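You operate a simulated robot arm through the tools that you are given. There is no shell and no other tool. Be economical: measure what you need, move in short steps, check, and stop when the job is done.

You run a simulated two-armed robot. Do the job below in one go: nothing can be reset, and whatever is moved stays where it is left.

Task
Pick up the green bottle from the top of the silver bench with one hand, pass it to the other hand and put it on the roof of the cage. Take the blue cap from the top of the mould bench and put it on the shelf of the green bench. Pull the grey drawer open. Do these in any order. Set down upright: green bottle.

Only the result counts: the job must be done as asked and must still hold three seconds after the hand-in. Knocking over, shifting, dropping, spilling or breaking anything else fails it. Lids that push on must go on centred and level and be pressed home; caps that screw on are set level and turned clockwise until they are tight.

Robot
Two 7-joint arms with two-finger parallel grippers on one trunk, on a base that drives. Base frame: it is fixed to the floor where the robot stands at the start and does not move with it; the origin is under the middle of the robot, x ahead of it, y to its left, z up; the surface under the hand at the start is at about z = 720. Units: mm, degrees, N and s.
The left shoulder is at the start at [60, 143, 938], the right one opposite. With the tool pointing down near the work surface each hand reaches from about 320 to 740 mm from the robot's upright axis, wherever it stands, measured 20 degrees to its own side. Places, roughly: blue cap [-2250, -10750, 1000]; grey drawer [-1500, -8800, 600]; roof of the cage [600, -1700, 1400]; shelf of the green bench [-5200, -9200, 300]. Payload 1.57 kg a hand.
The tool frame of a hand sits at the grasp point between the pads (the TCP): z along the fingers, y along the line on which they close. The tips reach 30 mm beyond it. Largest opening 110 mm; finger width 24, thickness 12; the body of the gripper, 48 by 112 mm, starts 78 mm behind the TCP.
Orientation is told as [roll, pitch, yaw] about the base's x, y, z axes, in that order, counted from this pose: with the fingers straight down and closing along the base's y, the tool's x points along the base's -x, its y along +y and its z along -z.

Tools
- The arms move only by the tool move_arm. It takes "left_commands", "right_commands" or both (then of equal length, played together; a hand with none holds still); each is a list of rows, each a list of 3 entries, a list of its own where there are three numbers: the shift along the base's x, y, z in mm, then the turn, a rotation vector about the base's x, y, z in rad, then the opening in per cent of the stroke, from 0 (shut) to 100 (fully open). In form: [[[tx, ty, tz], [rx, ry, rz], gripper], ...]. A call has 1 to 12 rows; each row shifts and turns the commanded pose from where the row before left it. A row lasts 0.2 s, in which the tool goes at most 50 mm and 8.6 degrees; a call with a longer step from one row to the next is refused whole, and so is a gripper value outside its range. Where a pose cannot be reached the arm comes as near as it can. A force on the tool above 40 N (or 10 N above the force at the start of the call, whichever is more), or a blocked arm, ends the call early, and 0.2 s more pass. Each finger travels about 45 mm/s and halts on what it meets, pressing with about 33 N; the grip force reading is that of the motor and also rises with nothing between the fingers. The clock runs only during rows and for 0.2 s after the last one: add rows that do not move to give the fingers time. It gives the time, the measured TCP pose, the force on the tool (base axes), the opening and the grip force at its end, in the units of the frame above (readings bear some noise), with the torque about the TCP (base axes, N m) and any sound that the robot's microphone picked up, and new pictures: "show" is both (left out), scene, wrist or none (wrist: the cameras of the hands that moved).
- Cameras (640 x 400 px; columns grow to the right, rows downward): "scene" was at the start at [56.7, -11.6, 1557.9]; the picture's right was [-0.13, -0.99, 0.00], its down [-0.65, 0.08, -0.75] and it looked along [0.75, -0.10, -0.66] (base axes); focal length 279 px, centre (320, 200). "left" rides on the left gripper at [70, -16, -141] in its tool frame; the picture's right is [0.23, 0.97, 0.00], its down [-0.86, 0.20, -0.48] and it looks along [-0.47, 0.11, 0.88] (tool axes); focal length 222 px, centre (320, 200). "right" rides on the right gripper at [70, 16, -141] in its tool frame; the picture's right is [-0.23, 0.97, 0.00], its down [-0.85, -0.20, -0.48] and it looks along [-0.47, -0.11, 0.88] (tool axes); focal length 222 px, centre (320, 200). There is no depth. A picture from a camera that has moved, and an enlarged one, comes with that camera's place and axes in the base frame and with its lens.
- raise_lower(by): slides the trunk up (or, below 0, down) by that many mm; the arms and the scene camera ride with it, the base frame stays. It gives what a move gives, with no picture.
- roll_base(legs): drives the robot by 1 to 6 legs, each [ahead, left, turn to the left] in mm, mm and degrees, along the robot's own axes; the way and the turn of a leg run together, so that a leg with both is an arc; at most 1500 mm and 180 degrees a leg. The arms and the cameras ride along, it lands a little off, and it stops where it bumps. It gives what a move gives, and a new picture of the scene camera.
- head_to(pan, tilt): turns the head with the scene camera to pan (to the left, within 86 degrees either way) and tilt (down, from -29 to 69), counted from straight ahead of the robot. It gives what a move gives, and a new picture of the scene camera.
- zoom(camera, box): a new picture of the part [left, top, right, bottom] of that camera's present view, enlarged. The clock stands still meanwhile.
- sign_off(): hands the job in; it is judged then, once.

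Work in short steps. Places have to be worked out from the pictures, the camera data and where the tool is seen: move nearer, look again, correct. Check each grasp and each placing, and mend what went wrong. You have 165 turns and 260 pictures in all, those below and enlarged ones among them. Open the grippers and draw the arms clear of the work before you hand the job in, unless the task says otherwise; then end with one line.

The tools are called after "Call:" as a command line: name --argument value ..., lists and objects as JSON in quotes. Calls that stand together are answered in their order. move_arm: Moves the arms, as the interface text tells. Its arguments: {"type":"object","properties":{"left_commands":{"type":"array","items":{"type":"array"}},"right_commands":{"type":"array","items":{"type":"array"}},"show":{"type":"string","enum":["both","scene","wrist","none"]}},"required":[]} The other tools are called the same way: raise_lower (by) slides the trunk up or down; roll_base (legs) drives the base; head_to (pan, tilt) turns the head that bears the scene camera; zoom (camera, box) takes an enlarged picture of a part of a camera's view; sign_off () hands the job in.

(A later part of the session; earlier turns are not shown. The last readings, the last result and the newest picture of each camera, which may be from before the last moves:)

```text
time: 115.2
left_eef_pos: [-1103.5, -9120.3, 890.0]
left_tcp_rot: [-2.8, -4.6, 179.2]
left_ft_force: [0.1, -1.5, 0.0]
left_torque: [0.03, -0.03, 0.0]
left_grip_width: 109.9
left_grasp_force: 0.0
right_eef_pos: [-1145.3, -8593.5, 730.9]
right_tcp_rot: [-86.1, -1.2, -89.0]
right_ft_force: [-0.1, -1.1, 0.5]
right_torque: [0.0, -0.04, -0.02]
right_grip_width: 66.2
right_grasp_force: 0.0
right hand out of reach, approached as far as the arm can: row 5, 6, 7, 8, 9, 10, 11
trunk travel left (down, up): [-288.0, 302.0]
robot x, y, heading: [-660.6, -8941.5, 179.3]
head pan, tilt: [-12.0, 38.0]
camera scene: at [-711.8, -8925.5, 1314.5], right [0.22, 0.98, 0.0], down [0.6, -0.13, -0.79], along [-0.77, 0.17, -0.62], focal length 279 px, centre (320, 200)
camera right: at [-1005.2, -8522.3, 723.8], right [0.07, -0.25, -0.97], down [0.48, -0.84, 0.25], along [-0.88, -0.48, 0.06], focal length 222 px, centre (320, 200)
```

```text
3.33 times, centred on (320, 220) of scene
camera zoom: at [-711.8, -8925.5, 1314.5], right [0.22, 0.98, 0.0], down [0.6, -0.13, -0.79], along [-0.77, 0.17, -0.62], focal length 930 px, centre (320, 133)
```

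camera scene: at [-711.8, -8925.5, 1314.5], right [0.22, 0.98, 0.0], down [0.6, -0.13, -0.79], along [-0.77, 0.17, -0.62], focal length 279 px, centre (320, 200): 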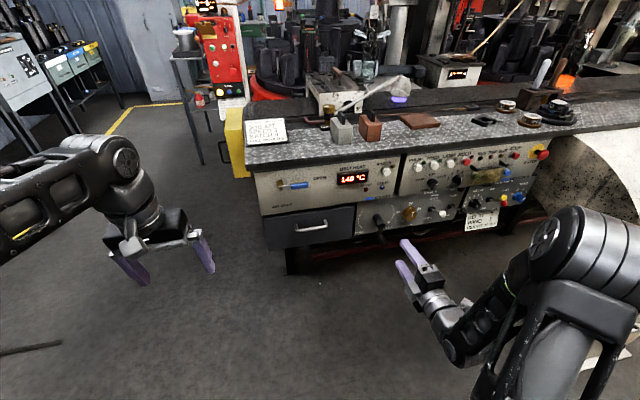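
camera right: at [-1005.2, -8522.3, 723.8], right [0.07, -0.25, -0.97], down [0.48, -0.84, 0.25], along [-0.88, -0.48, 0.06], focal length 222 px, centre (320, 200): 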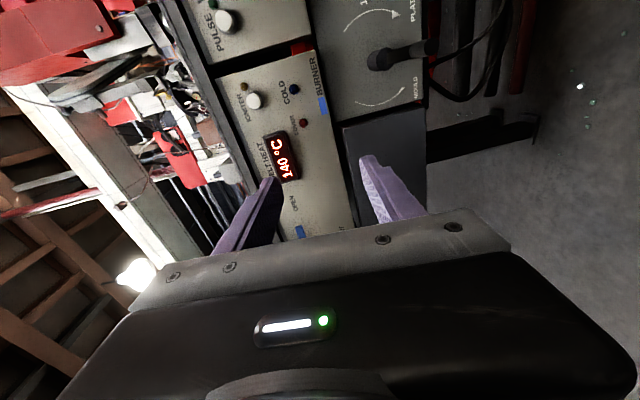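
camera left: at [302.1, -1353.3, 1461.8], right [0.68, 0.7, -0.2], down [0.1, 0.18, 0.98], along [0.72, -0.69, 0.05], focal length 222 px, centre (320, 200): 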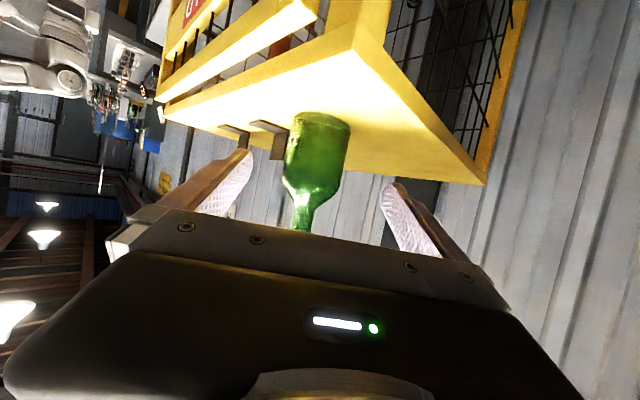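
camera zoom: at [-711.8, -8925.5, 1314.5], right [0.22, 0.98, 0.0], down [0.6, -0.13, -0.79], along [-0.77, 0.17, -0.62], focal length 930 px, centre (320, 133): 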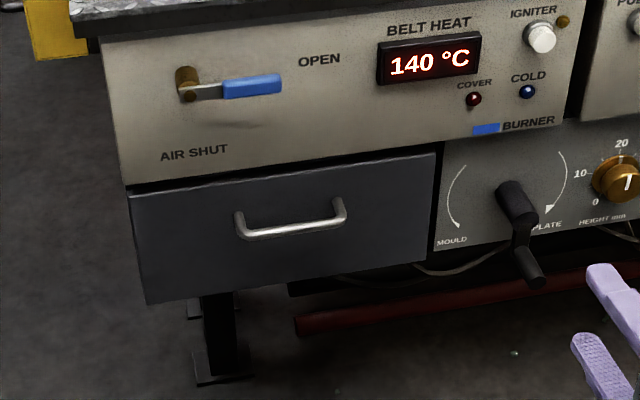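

Handle refined to about [-1425, -8797, 615]. I bring the right hand to 95 mm in front of it and level the pitch.

Call:
move_arm --right_commands '[[[-26, -29, -16], [0, 0.034, 0], 60], [[-26, -29, -16], [0, 0.034, 0], 60], [[-26, -29, -16], [0, 0, 0], 60], [[-26, -29, -16], [0, 0, 0], 60], [[-26, -29, -16], [0, 0, 0], 60], [[-26, -29, -16], [0, 0, 0], 60], [[-26, -29, -16], [0, 0, 0], 60], [[0, 0, 0], [0, 0, 0], 60]]'

Call:
zoom --camera "scene" --box '[240, 160, 400, 280]'

```text
time: 117.0
left_eef_pos: [-1103.7, -9120.1, 890.1]
left_tcp_rot: [-2.7, -4.6, 179.2]
left_ft_force: [-0.2, 0.8, -0.3]
left_torque: [-0.01, -0.05, 0.0]
left_grip_width: 110.0
left_grasp_force: 0.1
right_eef_pos: [-1327.1, -8796.7, 620.1]
right_tcp_rot: [-89.8, -1.1, -89.0]
right_ft_force: [-0.7, 0.6, 0.0]
right_torque: [0.01, 0.02, 0.0]
right_grip_width: 65.8
right_grasp_force: 0.1
trunk travel left (down, up): [-288.0, 302.0]
robot x, y, heading: [-660.4, -8938.3, 179.5]
head pan, tilt: [-12.0, 38.0]
camera scene: at [-712.1, -8925.3, 1314.5], right [0.22, 0.98, 0.0], down [0.6, -0.13, -0.79], along [-0.77, 0.17, -0.62], focal length 279 px, centre (320, 200)
camera right: at [-1188.0, -8724.9, 603.1], right [0.01, -0.25, -0.97], down [0.49, -0.84, 0.22], along [-0.87, -0.48, 0.12], focal length 222 px, centre (320, 200)
```

scene: 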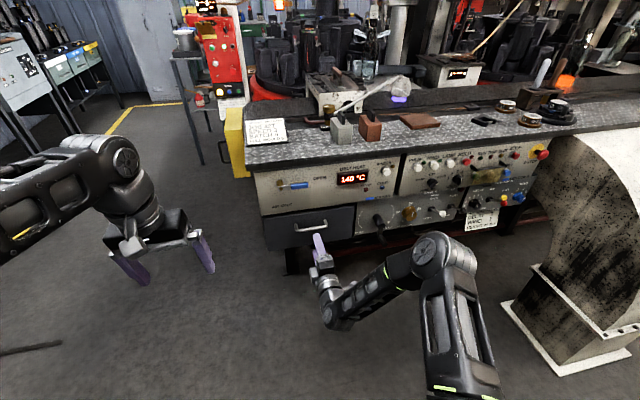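
right: 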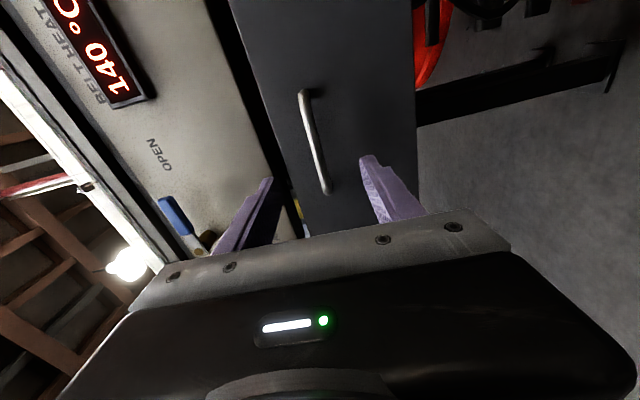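

```text
3.33 times, centred on (320, 220) of scene
camera zoom: at [-712.1, -8925.3, 1314.5], right [0.22, 0.98, 0.0], down [0.6, -0.13, -0.79], along [-0.77, 0.17, -0.62], focal length 930 px, centre (320, 133)
```

zoom: 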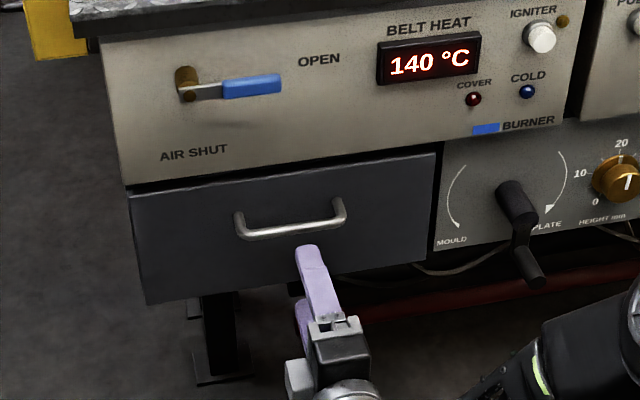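

The handle lies between the fingers, slightly high; I advance 95 mm straight in.

Call:
move_arm --right_commands '[[[-30, 2, 1], [0, 0, 0], 60], [[-30, 2, 1], [0, 0, 0], 60], [[-25, 2, 1], [0, 0, 0], 60], [[-8, 0, 0], [0, 0, 0], 60], [[0, 0, 0], [0, 0, 0], 60]]'

Call:
zoom --camera "scene" --box '[260, 180, 380, 270]'

```text
time: 118.2
left_eef_pos: [-1105.0, -9120.0, 890.3]
left_tcp_rot: [-2.8, -4.6, 179.2]
left_ft_force: [0.4, -1.0, 0.4]
left_torque: [0.01, -0.02, -0.01]
left_grip_width: 110.1
left_grasp_force: 0.0
right_eef_pos: [-1422.1, -8791.6, 622.4]
right_tcp_rot: [-89.7, -1.2, -89.0]
right_ft_force: [0.5, 0.0, 0.5]
right_torque: [0.02, 0.0, -0.02]
right_grip_width: 65.9
right_grasp_force: 0.0
trunk travel left (down, up): [-288.0, 302.0]
robot x, y, heading: [-663.0, -8945.6, 179.4]
head pan, tilt: [-12.0, 38.0]
camera scene: at [-712.0, -8925.1, 1314.5], right [0.22, 0.98, 0.0], down [0.6, -0.13, -0.79], along [-0.77, 0.17, -0.62], focal length 279 px, centre (320, 200)
camera right: at [-1281.1, -8719.1, 606.0], right [0.01, -0.25, -0.97], down [0.49, -0.84, 0.22], along [-0.87, -0.48, 0.12], focal length 222 px, centre (320, 200)
```

scene: 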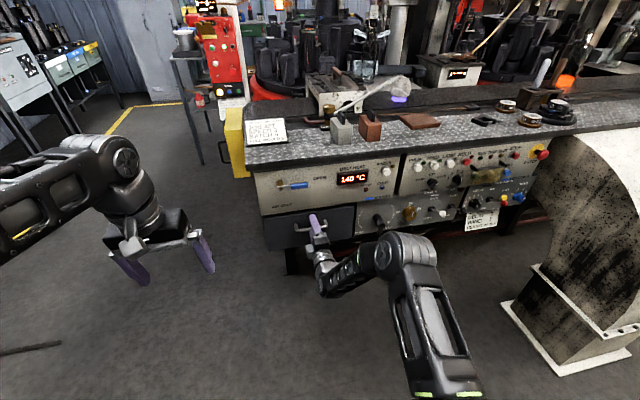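
right: 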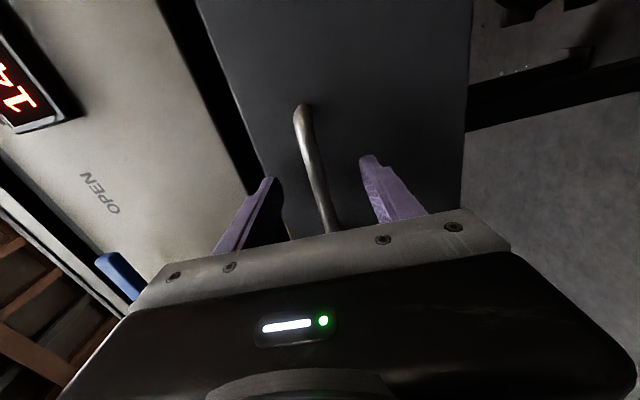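

```text
4.44 times, centred on (320, 225) of scene
camera zoom: at [-712.0, -8925.1, 1314.5], right [0.22, 0.98, 0.0], down [0.6, -0.13, -0.79], along [-0.77, 0.17, -0.62], focal length 1241 px, centre (320, 89)
```

zoom: 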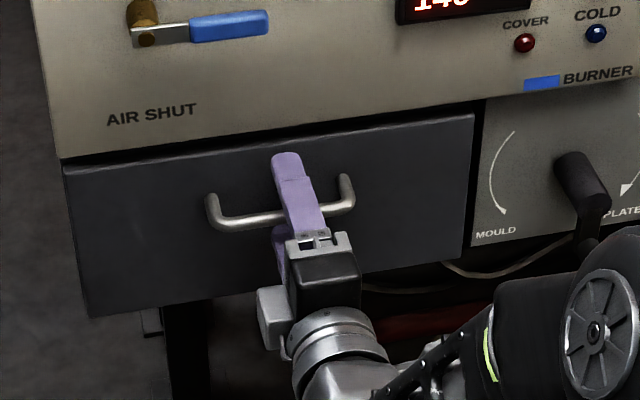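

The fingers straddle the bar. I close the grip.

Call:
move_arm --right_commands '[[[0, 0, 0], [0, 0, 0], 40], [[0, 0, 0], [0, 0, 0], 20], [[0, 0, 0], [0, 0, 0], 0], [[0, 0, 0], [0, 0, 0], 0], [[0, 0, 0], [0, 0, 0], 0], [[0, 0, 0], [0, 0, 0], 0], [[0, 0, 0], [0, 0, 0], 0]]' --show "wrist"

```text
time: 119.8
left_eef_pos: [-1102.3, -9119.7, 889.4]
left_tcp_rot: [-2.8, -4.6, 179.2]
left_ft_force: [-0.2, 0.7, 0.0]
left_torque: [-0.01, 0.0, 0.0]
left_grip_width: 109.9
left_grasp_force: 0.0
right_eef_pos: [-1420.6, -8791.3, 621.6]
right_tcp_rot: [-89.7, -1.1, -89.0]
right_ft_force: [0.5, 0.0, -5.6]
right_torque: [0.75, -0.03, 0.08]
right_grip_width: 12.1
right_grasp_force: 29.1
trunk travel left (down, up): [-288.0, 302.0]
robot x, y, heading: [-658.9, -8942.0, 179.6]
head pan, tilt: [-12.0, 38.0]
camera right: at [-1280.9, -8719.1, 605.4], right [0.01, -0.25, -0.97], down [0.49, -0.84, 0.22], along [-0.87, -0.48, 0.11], focal length 222 px, centre (320, 200)
```

right: 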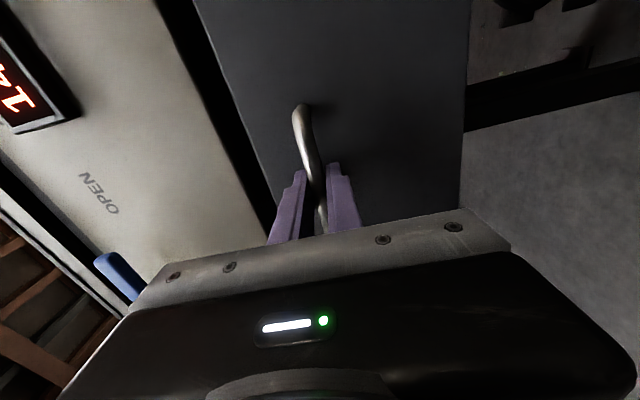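

Bar gripped (12 mm). I pull straight back (+x) with the arm.

Call:
move_arm --right_commands '[[[10, 0, 0], [0, 0, 0], 0], [[15, 0, 0], [0, 0, 0], 0], [[15, 0, 0], [0, 0, 0], 0], [[15, 0, 0], [0, 0, 0], 0], [[15, 0, 0], [0, 0, 0], 0], [[15, 0, 0], [0, 0, 0], 0], [[15, 0, 0], [0, 0, 0], 0], [[15, 0, 0], [0, 0, 0], 0], [[15, 0, 0], [0, 0, 0], 0], [[0, 0, 0], [0, 0, 0], 0]]' --show "scene"

```text
time: 122.0
left_eef_pos: [-1102.6, -9118.9, 889.7]
left_tcp_rot: [-2.7, -4.5, 179.2]
left_ft_force: [-0.7, 0.3, 0.2]
left_torque: [-0.01, 0.01, -0.03]
left_grip_width: 110.1
left_grasp_force: 0.0
right_eef_pos: [-1291.6, -8790.5, 621.7]
right_tcp_rot: [-89.8, -1.2, -88.9]
right_ft_force: [0.1, -1.9, -4.0]
right_torque: [0.74, -0.01, 0.25]
right_grip_width: 12.1
right_grasp_force: 29.6
trunk travel left (down, up): [-288.0, 302.0]
robot x, y, heading: [-664.4, -8940.6, 179.5]
head pan, tilt: [-12.0, 38.0]
camera scene: at [-712.3, -8925.2, 1314.4], right [0.22, 0.98, 0.0], down [0.6, -0.13, -0.79], along [-0.77, 0.17, -0.62], focal length 279 px, centre (320, 200)
```

scene: 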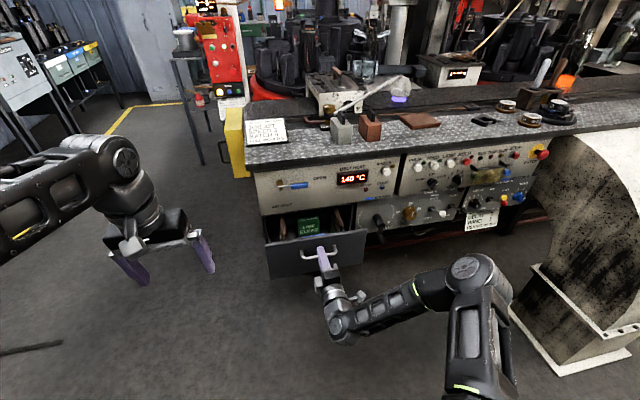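

The drawer slides out easily, 130 mm so far. I keep pulling gently to find its stop.

Call:
move_arm --right_commands '[[[15, 0, 0], [0, 0, 0], 0], [[15, 0, 0], [0, 0, 0], 0], [[15, 0, 0], [0, 0, 0], 0], [[15, 0, 0], [0, 0, 0], 0], [[15, 0, 0], [0, 0, 0], 0], [[15, 0, 0], [0, 0, 0], 0], [[15, 0, 0], [0, 0, 0], 0], [[15, 0, 0], [0, 0, 0], 0], [[0, 0, 0], [0, 0, 0], 0]]' --show "scene"

```text
time: 124.0
left_eef_pos: [-1103.5, -9119.1, 889.5]
left_tcp_rot: [-2.8, -4.5, 179.3]
left_ft_force: [0.1, 0.8, 0.1]
left_torque: [-0.02, 0.04, -0.01]
left_grip_width: 109.9
left_grasp_force: 0.0
right_eef_pos: [-1170.4, -8791.6, 622.4]
right_tcp_rot: [-89.8, -1.1, -89.0]
right_ft_force: [-10.6, -1.1, -3.7]
right_torque: [0.73, -0.03, 0.19]
right_grip_width: 12.0
right_grasp_force: 29.2
trunk travel left (down, up): [-288.0, 302.0]
robot x, y, heading: [-659.0, -8944.8, 179.4]
head pan, tilt: [-12.0, 38.0]
camera scene: at [-713.1, -8925.1, 1314.4], right [0.22, 0.98, 0.0], down [0.6, -0.13, -0.79], along [-0.77, 0.17, -0.62], focal length 279 px, centre (320, 200)
```

scene: 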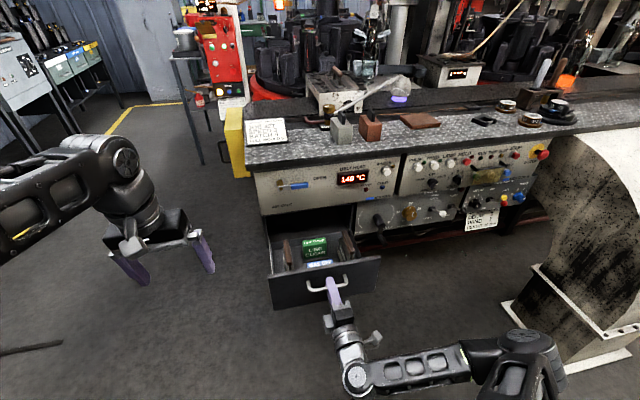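

Open by 250 mm, and the force hints at its end stop. I release and back the base straight off.

Call:
move_arm --right_commands '[[[-2, 0, 0], [0, 0, 0], 20], [[0, 0, 0], [0, 0, 0], 50], [[0, 0, 0], [0, 0, 0], 60], [[0, 0, 0], [0, 0, 0], 60]]' --show "none"

Call:
roll_base --legs '[[-200, 0, 0]]'

```text
time: 125.0
left_eef_pos: [-1102.4, -9119.8, 890.5]
left_tcp_rot: [-2.8, -4.6, 179.2]
left_ft_force: [0.1, 0.4, 0.7]
left_torque: [0.0, -0.02, 0.01]
left_grip_width: 110.2
left_grasp_force: 0.1
right_eef_pos: [-1172.5, -8790.9, 622.7]
right_tcp_rot: [-89.8, -1.1, -88.9]
right_ft_force: [0.3, 0.0, 0.6]
right_torque: [0.01, 0.02, 0.01]
right_grip_width: 66.1
right_grasp_force: 0.2
trunk travel left (down, up): [-288.0, 302.0]
robot x, y, heading: [-657.0, -8946.1, 179.5]
head pan, tilt: [-12.0, 38.0]
```

```text
time: 126.6
left_eef_pos: [-902.5, -9121.7, 890.3]
left_tcp_rot: [-2.9, -4.6, 179.1]
left_ft_force: [-0.3, -0.9, -0.4]
left_torque: [0.02, -0.03, 0.01]
left_grip_width: 110.1
left_grasp_force: 0.0
right_eef_pos: [-971.5, -8791.6, 621.9]
right_tcp_rot: [-89.8, -1.2, -89.1]
right_ft_force: [-0.8, 0.0, 0.8]
right_torque: [0.03, 0.02, 0.0]
right_grip_width: 66.1
right_grasp_force: 0.2
trunk travel left (down, up): [-288.0, 302.0]
robot x, y, heading: [-458.6, -8946.5, 179.3]
head pan, tilt: [-12.0, 38.0]
camera scene: at [-511.1, -8926.9, 1314.5], right [0.22, 0.98, 0.0], down [0.6, -0.13, -0.79], along [-0.77, 0.17, -0.62], focal length 279 px, centre (320, 200)
```

scene: 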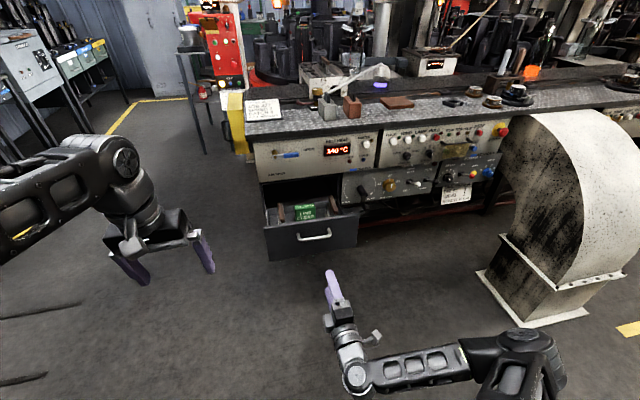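

Drawer stays open. I raise the trunk, then turn the right hand back to fingers-down and fold it to the side.

Call:
raise_lower --by 280

Call:
move_arm --right_commands '[[[0, 15, 10], [0, -0.1428, 0], 60], [[0, 15, 10], [0, -0.1428, 0], 60], [[0, 15, 10], [0, -0.1428, 0], 60], [[0, 15, 10], [0, -0.1428, 0], 60], [[0, 15, 10], [0, -0.1428, 0], 60], [[0, 15, 10], [0, -0.1428, 0], 60], [[0, 15, 10], [0, -0.1428, 0], 60], [[0, 15, 10], [0, -0.1428, 0], 60], [[0, 15, 10], [0, -0.1428, 0], 60], [[0, 15, 10], [0, -0.1428, 0], 60], [[0, 15, 10], [0, -0.1428, 0], 60], [[0, 0, 0], [0, 0, 0], 60]]' --show "none"

Call:
move_arm --right_commands '[[[20, 15, 10], [0, 0, -0.1428], 60], [[20, 15, 10], [0, 0, -0.1428], 60], [[20, 15, 10], [0, 0, -0.1428], 60], [[20, 15, 10], [0, 0, -0.1428], 60], [[20, 15, 10], [0, 0, -0.1428], 60], [[20, 15, 10], [0, 0, -0.1428], 60], [[20, 15, 10], [0, 0, -0.1428], 60], [[20, 15, 10], [0, 0, -0.1428], 60], [[10, 15, 10], [0, 0, -0.1428], 60], [[10, 15, 10], [0, 0, -0.1428], 60], [[10, 15, 10], [0, 0, -0.1428], 60], [[0, 0, 0], [0, 0, 0], 60]]' --show "none"

Call:
roll_base --legs '[[0, 850, 0], [700, 0, 0], [0, 0, 90]]'

```text
time: 129.4
left_eef_pos: [-902.6, -9121.6, 1168.8]
left_tcp_rot: [-2.8, -4.7, 179.2]
left_ft_force: [-1.3, -0.6, 0.0]
left_torque: [-0.02, 0.02, 0.01]
left_grip_width: 110.2
left_grasp_force: 0.0
right_eef_pos: [-971.2, -8793.9, 902.2]
right_tcp_rot: [-89.8, -1.2, -89.0]
right_ft_force: [-0.2, 1.0, 0.4]
right_torque: [0.01, -0.03, 0.01]
right_grip_width: 65.9
right_grasp_force: 0.1
trunk travel left (down, up): [-568.0, 22.0]
robot x, y, heading: [-459.9, -8946.0, 179.6]
head pan, tilt: [-12.0, 38.0]
```

```text
time: 132.1
left_eef_pos: [-902.7, -9121.8, 1171.0]
left_tcp_rot: [-2.7, -4.6, 179.3]
left_ft_force: [0.6, -0.9, 0.6]
left_torque: [-0.02, -0.01, -0.01]
left_grip_width: 109.9
left_grasp_force: 0.0
right_eef_pos: [-977.4, -8639.4, 989.7]
right_tcp_rot: [0.2, -1.0, -91.3]
right_ft_force: [0.0, -0.3, -0.1]
right_torque: [-0.01, -0.01, 0.01]
right_grip_width: 65.9
right_grasp_force: 0.1
right hand out of reach, approached as far as the arm can: row 3, 7, 8
trunk travel left (down, up): [-568.0, 22.0]
robot x, y, heading: [-459.4, -8945.5, 179.6]
head pan, tilt: [-12.0, 38.0]
```

```text
time: 134.7
left_eef_pos: [-904.1, -9122.5, 1170.8]
left_tcp_rot: [-2.8, -4.5, 179.2]
left_ft_force: [0.3, 0.4, 0.9]
left_torque: [-0.04, 0.02, 0.01]
left_grip_width: 110.1
left_grasp_force: 0.1
right_eef_pos: [-788.1, -8474.5, 1100.6]
right_tcp_rot: [0.1, -1.0, 178.7]
right_ft_force: [0.3, 1.4, 0.5]
right_torque: [0.01, 0.0, 0.02]
right_grip_width: 66.1
right_grasp_force: 0.1
trunk travel left (down, up): [-568.0, 22.0]
robot x, y, heading: [-458.6, -8948.7, 179.4]
head pan, tilt: [-12.0, 38.0]
```

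```text
time: 146.3
left_eef_pos: [-988.9, -10230.8, 1170.4]
left_tcp_rot: [-2.7, -4.6, -91.5]
left_ft_force: [0.2, -0.3, -0.8]
left_torque: [-0.01, 0.03, 0.0]
left_grip_width: 110.2
left_grasp_force: 0.0
right_eef_pos: [-1633.6, -10106.5, 1099.7]
right_tcp_rot: [0.2, -1.0, -91.9]
right_ft_force: [0.9, -0.2, -0.6]
right_torque: [0.03, 0.03, 0.01]
right_grip_width: 66.3
right_grasp_force: 0.1
trunk travel left (down, up): [-568.0, 22.0]
robot x, y, heading: [-1161.1, -9785.6, -91.1]
head pan, tilt: [-12.0, 38.0]
camera scene: at [-1175.8, -9840.8, 1594.5], right [-0.97, 0.23, 0.0], down [0.14, 0.6, -0.79], along [-0.18, -0.77, -0.62], focal length 279 px, centre (320, 200)
```

scene: 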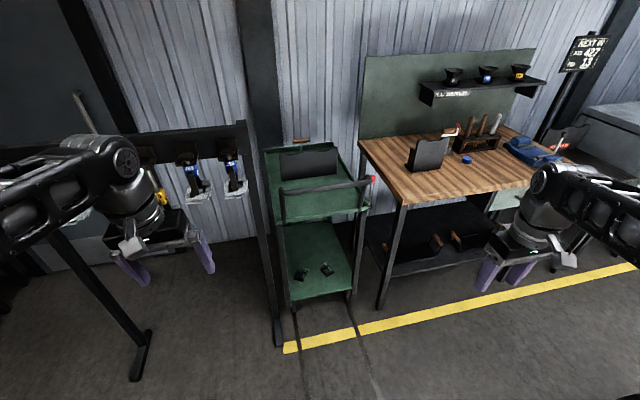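

The blue cap is at about [-2080, -10780] on the mould bench. I look right first to be sure the way is clear before strafing.

Call:
head_to --pan -75 --tilt 25

```text
time: 147.7
left_eef_pos: [-988.0, -10231.2, 1170.2]
left_tcp_rot: [-2.7, -4.6, -91.5]
left_ft_force: [-0.2, 0.5, -0.7]
left_torque: [-0.02, -0.01, 0.0]
left_grip_width: 109.9
left_grasp_force: 0.0
right_eef_pos: [-1633.4, -10108.5, 1099.7]
right_tcp_rot: [0.2, -1.1, -91.8]
right_ft_force: [0.4, 0.2, -0.1]
right_torque: [-0.01, 0.02, -0.02]
right_grip_width: 65.9
right_grasp_force: 0.1
trunk travel left (down, up): [-568.0, 22.0]
robot x, y, heading: [-1162.5, -9783.3, -91.4]
head pan, tilt: [-75.0, 25.0]
camera scene: at [-1245.6, -9778.7, 1614.8], right [-0.24, 0.97, 0.0], down [0.41, 0.1, -0.91], along [-0.88, -0.22, -0.42], focal length 279 px, centre (320, 200)
```

scene: 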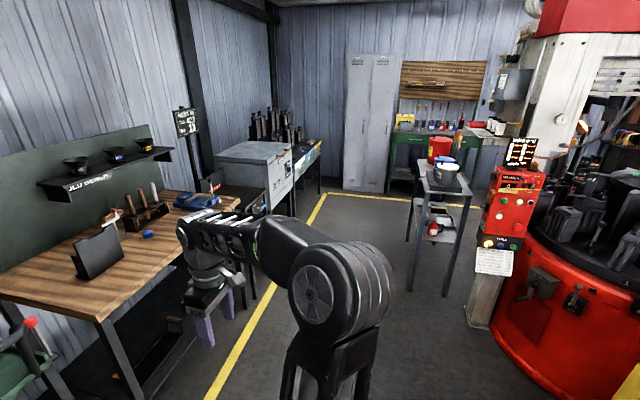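

Way is clear; the green bench is seen at the far end of the room. I strafe right and move up to the mould bench.

Call:
roll_base --legs '[[0, -1050, 1], [330, 0, 0]]'

Call:
head_to --pan 12 --tilt 45

```text
time: 154.8
left_eef_pos: [-2031.3, -10539.8, 1169.6]
left_tcp_rot: [-2.9, -4.5, -90.2]
left_ft_force: [-0.7, -0.8, 0.2]
left_torque: [0.03, -0.01, -0.01]
left_grip_width: 109.8
left_grasp_force: 0.0
right_eef_pos: [-2680.0, -10431.2, 1100.2]
right_tcp_rot: [0.2, -1.0, -90.6]
right_ft_force: [0.4, 0.2, 0.5]
right_torque: [-0.01, 0.0, 0.01]
right_grip_width: 66.2
right_grasp_force: 0.1
trunk travel left (down, up): [-568.0, 22.0]
robot x, y, heading: [-2215.1, -10098.0, -89.9]
head pan, tilt: [-75.0, 25.0]
camera scene: at [-2297.9, -10094.3, 1614.8], right [-0.26, 0.97, 0.0], down [0.41, 0.11, -0.91], along [-0.88, -0.23, -0.42], focal length 279 px, centre (320, 200)
```

scene: 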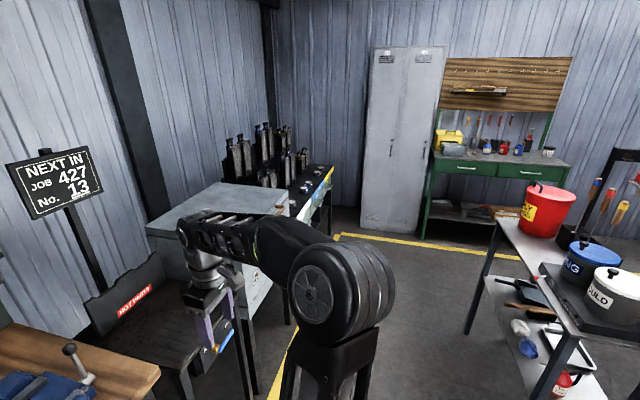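

```text
time: 156.4
left_eef_pos: [-2031.0, -10539.7, 1169.5]
left_tcp_rot: [-2.9, -4.6, -90.2]
left_ft_force: [1.1, 0.0, -0.1]
left_torque: [-0.03, 0.02, 0.0]
left_grip_width: 110.1
left_grasp_force: 0.1
right_eef_pos: [-2679.3, -10431.5, 1100.4]
right_tcp_rot: [0.2, -1.0, -90.6]
right_ft_force: [-0.4, 0.3, 0.0]
right_torque: [-0.03, 0.01, 0.03]
right_grip_width: 66.5
right_grasp_force: 0.0
trunk travel left (down, up): [-568.0, 22.0]
robot x, y, heading: [-2213.7, -10096.4, -90.0]
head pan, tilt: [12.0, 45.0]
camera scene: at [-2192.0, -10148.8, 1584.3], right [-0.98, -0.21, 0.0], down [-0.15, 0.69, -0.71], along [0.15, -0.69, -0.71], focal length 279 px, centre (320, 200)
```

scene: 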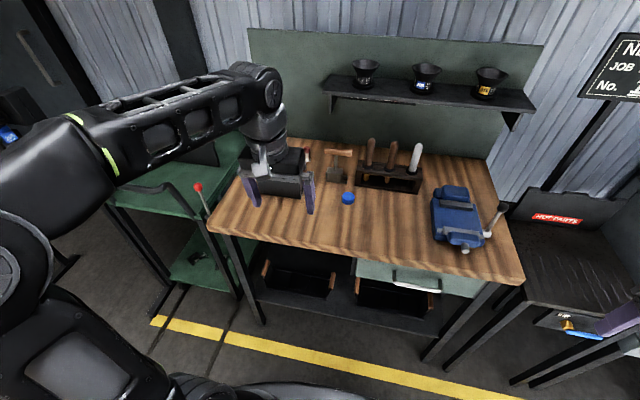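

Two views put the cap at about [-2142, -10842, ~905]. I move the base 165 ahead and 50 right, then look again.

Call:
roll_base --legs '[[165, -50, 0]]'

Call:
zoom --camera "scene" --box '[250, 130, 450, 270]'

Call:
zoom --camera "left" --box '[0, 0, 640, 400]'

```text
time: 157.9
left_eef_pos: [-2080.6, -10705.9, 1168.1]
left_tcp_rot: [-2.8, -4.5, -90.3]
left_ft_force: [0.3, -1.4, 0.7]
left_torque: [0.04, -0.03, 0.02]
left_grip_width: 110.1
left_grasp_force: 0.0
right_eef_pos: [-2729.0, -10596.1, 1100.7]
right_tcp_rot: [0.3, -1.0, -90.8]
right_ft_force: [-0.4, -0.5, 0.1]
right_torque: [0.04, 0.0, -0.05]
right_grip_width: 65.9
right_grasp_force: 0.0
trunk travel left (down, up): [-568.0, 22.0]
robot x, y, heading: [-2266.0, -10264.8, -89.8]
head pan, tilt: [12.0, 45.0]
camera scene: at [-2242.5, -10315.7, 1584.2], right [-0.98, -0.21, 0.0], down [-0.15, 0.69, -0.71], along [0.15, -0.69, -0.71], focal length 279 px, centre (320, 200)
```

scene: 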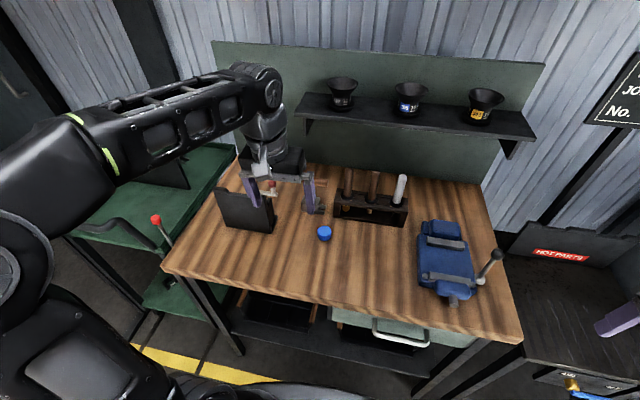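

```text
2.86 times, centred on (350, 200) of scene
camera zoom: at [-2242.5, -10315.7, 1584.2], right [-0.98, -0.21, 0.0], down [-0.15, 0.69, -0.71], along [0.15, -0.69, -0.71], focal length 798 px, centre (234, 200)
```

zoom: 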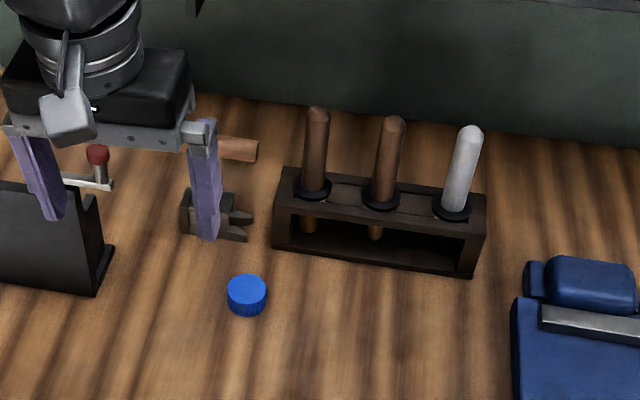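

```text
1.00 times, centred on (320, 200) of left (not enlarged: the box is as wide or as high as the picture)
camera zoom: at [-2090.1, -10625.0, 1306.8], right [0.97, 0.22, -0.06], down [0.22, -0.82, 0.53], along [0.06, -0.53, -0.84], focal length 222 px, centre (320, 200)
```

zoom: 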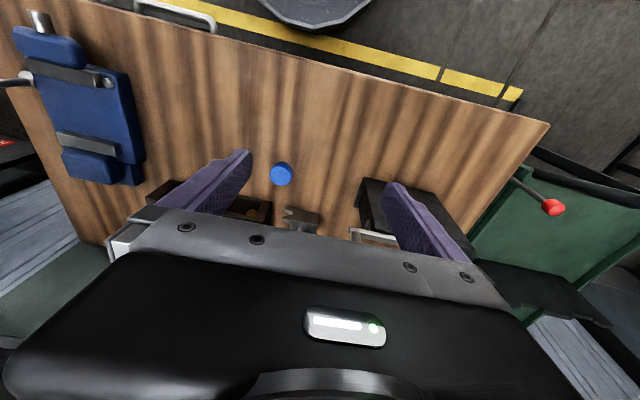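

Cap at about [-2147, -10821], top z ~935, ≈41 mm wide. I level the left hand and bring it above the cap at z ≈ 1090.

Call:
move_arm --left_commands '[[[-16.5, -29, -15], [0.04, -0.0245, 0], 80], [[-16.5, -29, -15], [0.04, -0.0245, 0], 80], [[-16.5, -29, -25], [0, 0, 0], 80], [[-16.5, -28, -25], [0, 0, 0], 80], [[0, 0, 0], [0, 0, 0], 80]]'

```text
time: 159.1
left_eef_pos: [-2145.4, -10819.5, 1091.6]
left_tcp_rot: [-0.2, 0.0, -90.4]
left_ft_force: [1.4, -0.6, 0.0]
left_torque: [-0.01, 0.01, -0.01]
left_grip_width: 88.0
left_grasp_force: 0.1
right_eef_pos: [-2728.7, -10595.9, 1100.6]
right_tcp_rot: [0.3, -1.0, -90.6]
right_ft_force: [-0.5, 0.5, 0.3]
right_torque: [-0.02, 0.0, 0.01]
right_grip_width: 65.9
right_grasp_force: 0.1
trunk travel left (down, up): [-568.0, 22.0]
robot x, y, heading: [-2260.3, -10263.0, -90.2]
head pan, tilt: [12.0, 45.0]
camera scene: at [-2241.4, -10313.4, 1584.3], right [-0.98, -0.21, 0.0], down [-0.15, 0.69, -0.71], along [0.15, -0.69, -0.71], focal length 279 px, centre (320, 200)
camera left: at [-2162.0, -10749.4, 1233.8], right [0.98, 0.22, 0.0], down [0.19, -0.86, 0.48], along [0.1, -0.47, -0.88], focal length 222 px, centre (320, 200)
```

scene: 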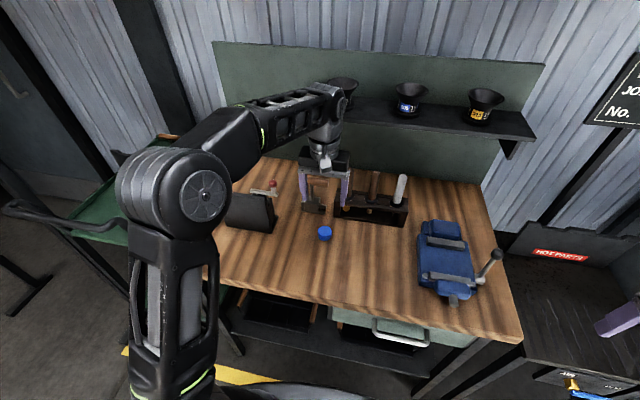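
left: 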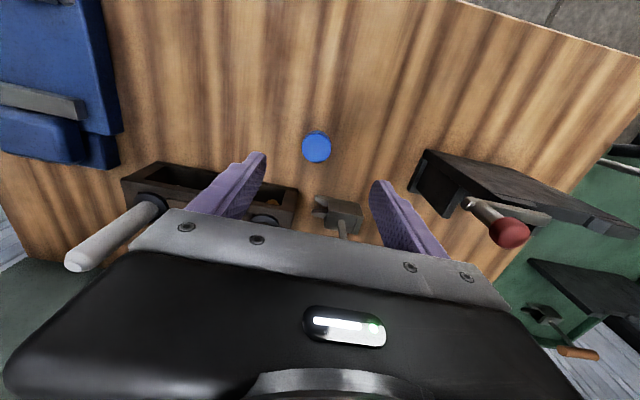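

Cap refined to [-2150, -10832], top z 915–930. I correct and descend to z ≈ 1000, then check.

Call:
move_arm --left_commands '[[[-5, -12, -30], [0, 0, 0.007], 80], [[0, 0, -30], [0, 0, 0], 80], [[0, 0, -30], [0, 0, 0], 80], [[0, 0, 0], [0, 0, 0], 80]]'

Call:
zoom --camera "scene" --box '[260, 140, 400, 260]'

```text
time: 160.1
left_eef_pos: [-2153.0, -10830.8, 1002.1]
left_tcp_rot: [-0.1, 0.0, -90.1]
left_ft_force: [-0.4, -0.7, -0.4]
left_torque: [-0.02, -0.03, 0.0]
left_grip_width: 87.9
left_grasp_force: 0.0
right_eef_pos: [-2728.3, -10595.7, 1100.3]
right_tcp_rot: [0.2, -1.0, -90.7]
right_ft_force: [0.0, 0.5, 0.5]
right_torque: [-0.02, 0.02, 0.05]
right_grip_width: 66.1
right_grasp_force: 0.0
trunk travel left (down, up): [-568.0, 22.0]
robot x, y, heading: [-2263.2, -10265.2, -90.2]
head pan, tilt: [12.0, 45.0]
camera scene: at [-2242.0, -10313.7, 1584.3], right [-0.98, -0.21, 0.0], down [-0.15, 0.69, -0.71], along [0.15, -0.69, -0.71], focal length 279 px, centre (320, 200)
camera left: at [-2168.7, -10761.4, 1143.4], right [0.97, 0.23, 0.0], down [0.2, -0.85, 0.48], along [0.11, -0.47, -0.88], focal length 222 px, centre (320, 200)
```

scene: 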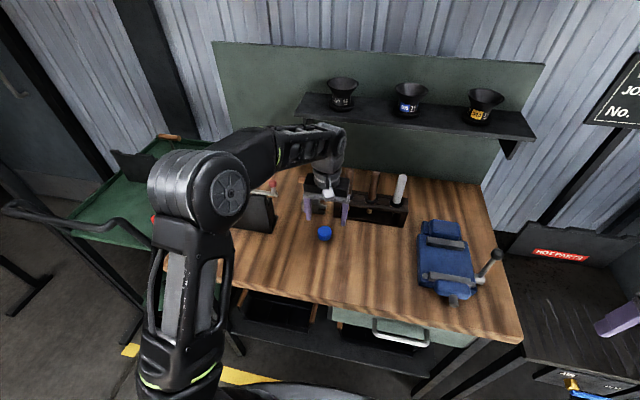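
left: 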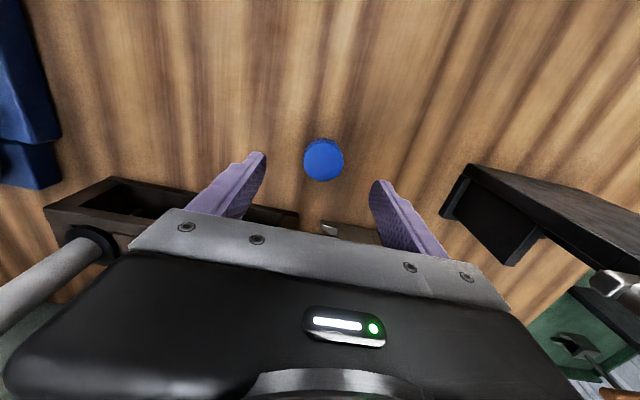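

```text
3.33 times, centred on (330, 200) of scene
camera zoom: at [-2242.0, -10313.7, 1584.3], right [-0.98, -0.21, 0.0], down [-0.15, 0.69, -0.71], along [0.15, -0.69, -0.71], focal length 930 px, centre (287, 200)
```

zoom: 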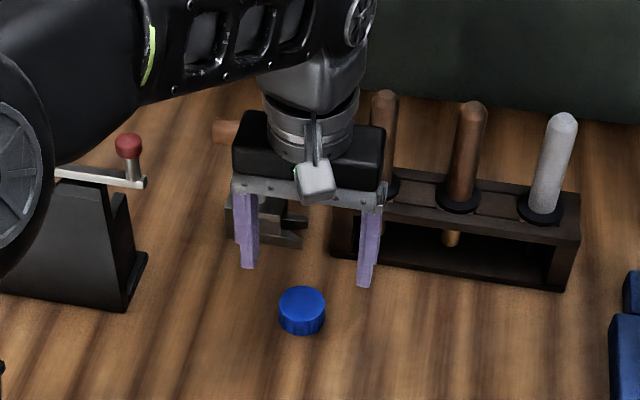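

The cap is centred to within ~4 mm. I descend to z ≈ 950 in careful steps.

Call:
move_arm --left_commands '[[[4, 0, -20], [0, 0, 0], 80], [[0, 0, -20], [0, 0, 0], 80], [[0, 0, -10], [0, 0, 0], 80], [[0, 0, 0], [0, 0, 0], 80]]'

Call:
zoom --camera "scene" --box '[280, 180, 380, 260]'

```text
time: 161.1
left_eef_pos: [-2149.1, -10831.0, 950.6]
left_tcp_rot: [0.0, 0.0, -89.9]
left_ft_force: [0.1, 0.1, -0.2]
left_torque: [-0.02, 0.01, 0.0]
left_grip_width: 88.0
left_grasp_force: 0.0
right_eef_pos: [-2729.6, -10596.1, 1100.8]
right_tcp_rot: [0.2, -1.0, -90.8]
right_ft_force: [0.9, 0.3, 1.5]
right_torque: [0.02, 0.0, -0.01]
right_grip_width: 66.0
right_grasp_force: 0.1
trunk travel left (down, up): [-568.0, 22.0]
robot x, y, heading: [-2261.8, -10262.5, -90.1]
head pan, tilt: [12.0, 45.0]
camera scene: at [-2242.1, -10314.1, 1584.2], right [-0.98, -0.21, 0.0], down [-0.15, 0.69, -0.71], along [0.15, -0.69, -0.71], focal length 279 px, centre (320, 200)
camera left: at [-2164.7, -10761.8, 1092.4], right [0.97, 0.23, 0.0], down [0.2, -0.86, 0.48], along [0.11, -0.47, -0.88], focal length 222 px, centre (320, 200)
```

scene: 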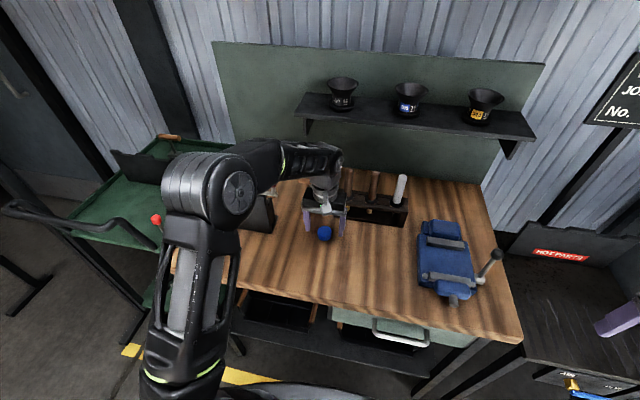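
left: 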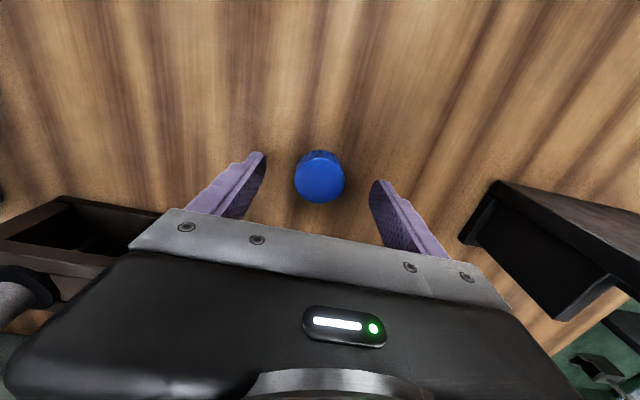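

```text
5.00 times, centred on (330, 220) of scene
camera zoom: at [-2242.1, -10314.1, 1584.2], right [-0.98, -0.21, 0.0], down [-0.15, 0.69, -0.71], along [0.15, -0.69, -0.71], focal length 1396 px, centre (270, 100)
```

zoom: 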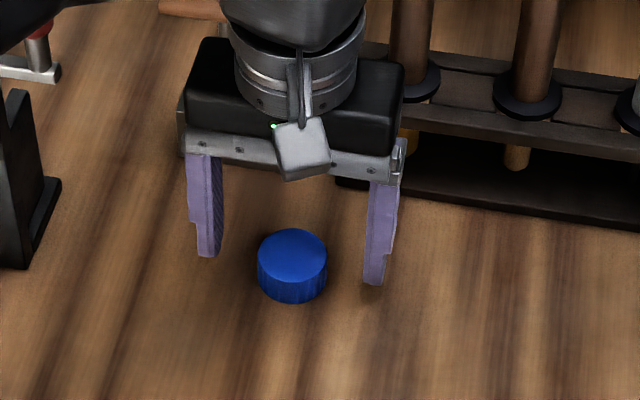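

Fingers are centred over the cap with tips about at its top. I lower 15 mm more and close gently.

Call:
move_arm --left_commands '[[[0, 0, -8], [0, 0, 0], 80], [[0, 0, -6], [0, 0, 0], 80], [[0, 0, 0], [0, 0, 0], 80]]' --show "wrist"

Call:
zoom --camera "scene" --box '[280, 180, 380, 260]'

```text
time: 161.9
left_eef_pos: [-2148.5, -10830.9, 936.5]
left_tcp_rot: [0.0, 0.1, -90.0]
left_ft_force: [0.3, 0.3, -0.1]
left_torque: [-0.02, -0.02, 0.02]
left_grip_width: 88.0
left_grasp_force: 0.0
right_eef_pos: [-2730.1, -10595.1, 1100.1]
right_tcp_rot: [0.3, -0.9, -90.6]
right_ft_force: [0.4, 0.6, 0.2]
right_torque: [-0.01, 0.01, 0.0]
right_grip_width: 66.0
right_grasp_force: 0.1
trunk travel left (down, up): [-568.0, 22.0]
robot x, y, heading: [-2265.0, -10260.1, -90.1]
head pan, tilt: [12.0, 45.0]
camera left: at [-2164.3, -10762.0, 1078.7], right [0.97, 0.23, 0.0], down [0.2, -0.86, 0.48], along [0.11, -0.47, -0.88], focal length 222 px, centre (320, 200)
```

left: 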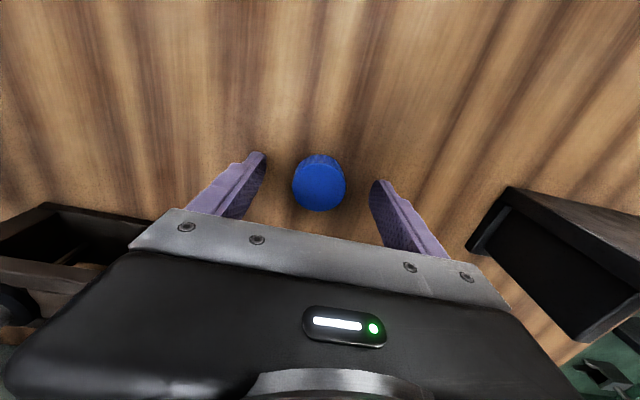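

```text
5.00 times, centred on (330, 220) of scene
camera zoom: at [-2242.0, -10314.1, 1584.2], right [-0.98, -0.21, 0.0], down [-0.15, 0.69, -0.71], along [0.15, -0.69, -0.71], focal length 1396 px, centre (270, 100)
```

zoom: 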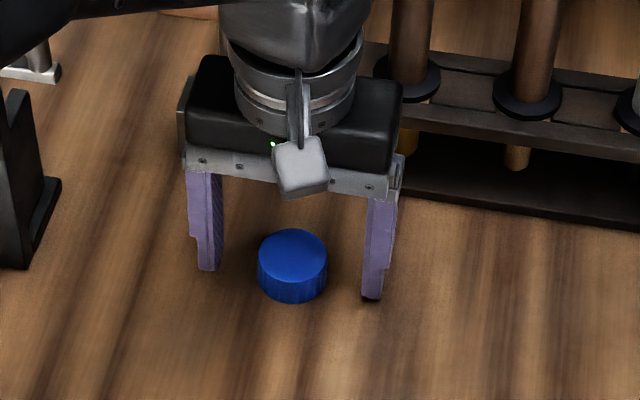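

The tips are just above the wood, around the cap. I close.

Call:
move_arm --left_commands '[[[0, 0, 0], [0, 0, 0], 60], [[0, 0, 0], [0, 0, 0], 45], [[0, 0, 0], [0, 0, 0], 30], [[0, 0, 0], [0, 0, 0], 15], [[0, 0, 0], [0, 0, 0], 10], [[0, 0, 0], [0, 0, 0], 10], [[0, 0, 0], [0, 0, 0], 10]]' --show "wrist"

```text
time: 163.5
left_eef_pos: [-2148.5, -10830.9, 935.9]
left_tcp_rot: [0.0, 0.0, -90.0]
left_ft_force: [-0.3, 0.8, -0.3]
left_torque: [0.03, -0.02, -0.01]
left_grip_width: 40.3
left_grasp_force: 32.9
right_eef_pos: [-2727.5, -10595.6, 1100.6]
right_tcp_rot: [0.2, -1.0, -90.8]
right_ft_force: [0.0, 0.4, 1.2]
right_torque: [0.02, -0.01, -0.02]
right_grip_width: 66.2
right_grasp_force: 0.1
trunk travel left (down, up): [-568.0, 22.0]
robot x, y, heading: [-2263.8, -10263.4, -90.2]
head pan, tilt: [12.0, 45.0]
camera left: at [-2164.4, -10762.0, 1078.8], right [0.97, 0.23, 0.0], down [0.2, -0.86, 0.48], along [0.11, -0.47, -0.88], focal length 222 px, centre (320, 200)
```

left: 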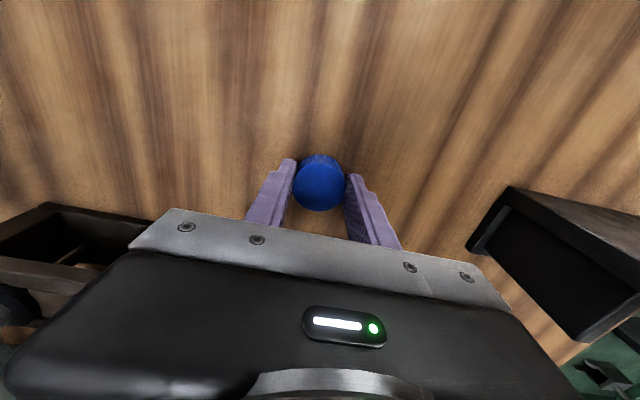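

Cap gripped (40 mm). I lift it 160 mm and draw the hand back.

Call:
move_arm --left_commands '[[[0, 0, 15], [0, 0, 0], 10], [[0, 0, 25], [0, 0, 0], 10], [[0, 0, 30], [0, 0, 0], 10], [[0, 0, 30], [0, 0, 0], 10], [[0, 15, 30], [0, 0, 0], 10], [[0, 30, 20], [0, 0, 0], 10], [[0, 40, 10], [0, 0, 0], 10], [[0, 0, 0], [0, 0, 0], 10]]' --show "wrist"

Call:
roll_base --legs '[[-450, 0, 0]]'

Call:
head_to --pan -80 --tilt 25

```text
time: 165.3
left_eef_pos: [-2146.1, -10746.7, 1094.9]
left_tcp_rot: [0.0, 0.1, -90.0]
left_ft_force: [-0.6, 0.4, 0.7]
left_torque: [0.03, 0.01, -0.03]
left_grip_width: 40.3
left_grasp_force: 33.0
right_eef_pos: [-2729.3, -10597.4, 1099.4]
right_tcp_rot: [0.2, -1.0, -90.8]
right_ft_force: [-0.6, 0.4, -0.6]
right_torque: [0.03, 0.02, 0.0]
right_grip_width: 66.1
right_grasp_force: 0.0
trunk travel left (down, up): [-568.0, 22.0]
robot x, y, heading: [-2260.0, -10263.2, -89.8]
head pan, tilt: [12.0, 45.0]
camera left: at [-2163.1, -10677.0, 1238.0], right [0.97, 0.23, 0.0], down [0.2, -0.86, 0.48], along [0.11, -0.47, -0.88], focal length 222 px, centre (320, 200)
```

left: 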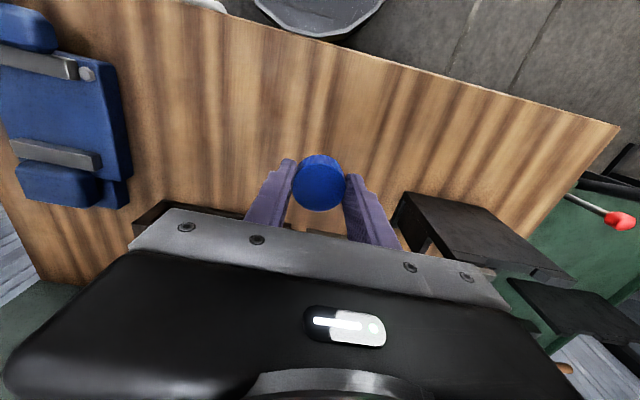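

```text
time: 168.0
left_eef_pos: [-2146.5, -10294.2, 1096.0]
left_tcp_rot: [0.0, 0.0, -90.0]
left_ft_force: [-0.5, 0.3, 0.3]
left_torque: [-0.01, -0.01, -0.01]
left_grip_width: 40.3
left_grasp_force: 33.3
right_eef_pos: [-2728.6, -10143.4, 1100.4]
right_tcp_rot: [0.2, -1.0, -90.7]
right_ft_force: [0.5, 0.9, 0.9]
right_torque: [-0.02, 0.01, -0.04]
right_grip_width: 66.0
right_grasp_force: 0.0
trunk travel left (down, up): [-568.0, 22.0]
robot x, y, heading: [-2260.3, -9813.4, -90.1]
head pan, tilt: [12.0, 45.0]
camera scene: at [-2241.7, -9861.9, 1584.3], right [-0.98, -0.21, 0.0], down [-0.15, 0.69, -0.71], along [0.15, -0.69, -0.71], focal length 279 px, centre (320, 200)
```

scene: 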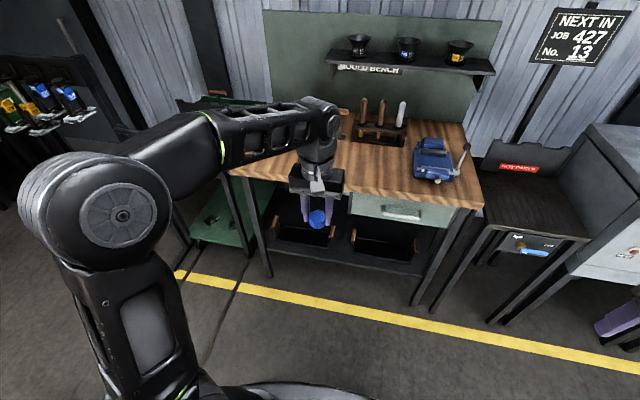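

```text
time: 169.7
left_eef_pos: [-2146.6, -10295.6, 1095.9]
left_tcp_rot: [0.0, 0.0, -90.1]
left_ft_force: [0.0, 0.5, 0.2]
left_torque: [-0.02, 0.0, 0.01]
left_grip_width: 40.0
left_grasp_force: 32.8
right_eef_pos: [-2729.2, -10144.3, 1100.0]
right_tcp_rot: [0.2, -0.9, -90.7]
right_ft_force: [0.9, 0.4, -0.6]
right_torque: [0.01, 0.01, -0.03]
right_grip_width: 66.0
right_grasp_force: 0.0
trunk travel left (down, up): [-568.0, 22.0]
robot x, y, heading: [-2262.4, -9812.4, -90.3]
head pan, tilt: [-80.0, 25.0]
camera scene: at [-2349.3, -9799.3, 1614.8], right [-0.17, 0.98, 0.0], down [0.42, 0.07, -0.91], along [-0.89, -0.16, -0.42], focal length 279 px, centre (320, 200)
```

scene: 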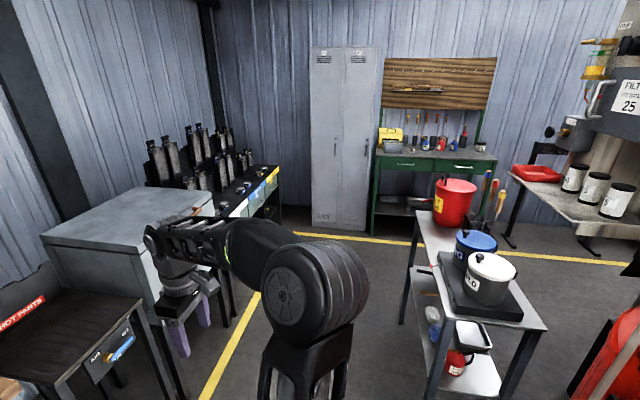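

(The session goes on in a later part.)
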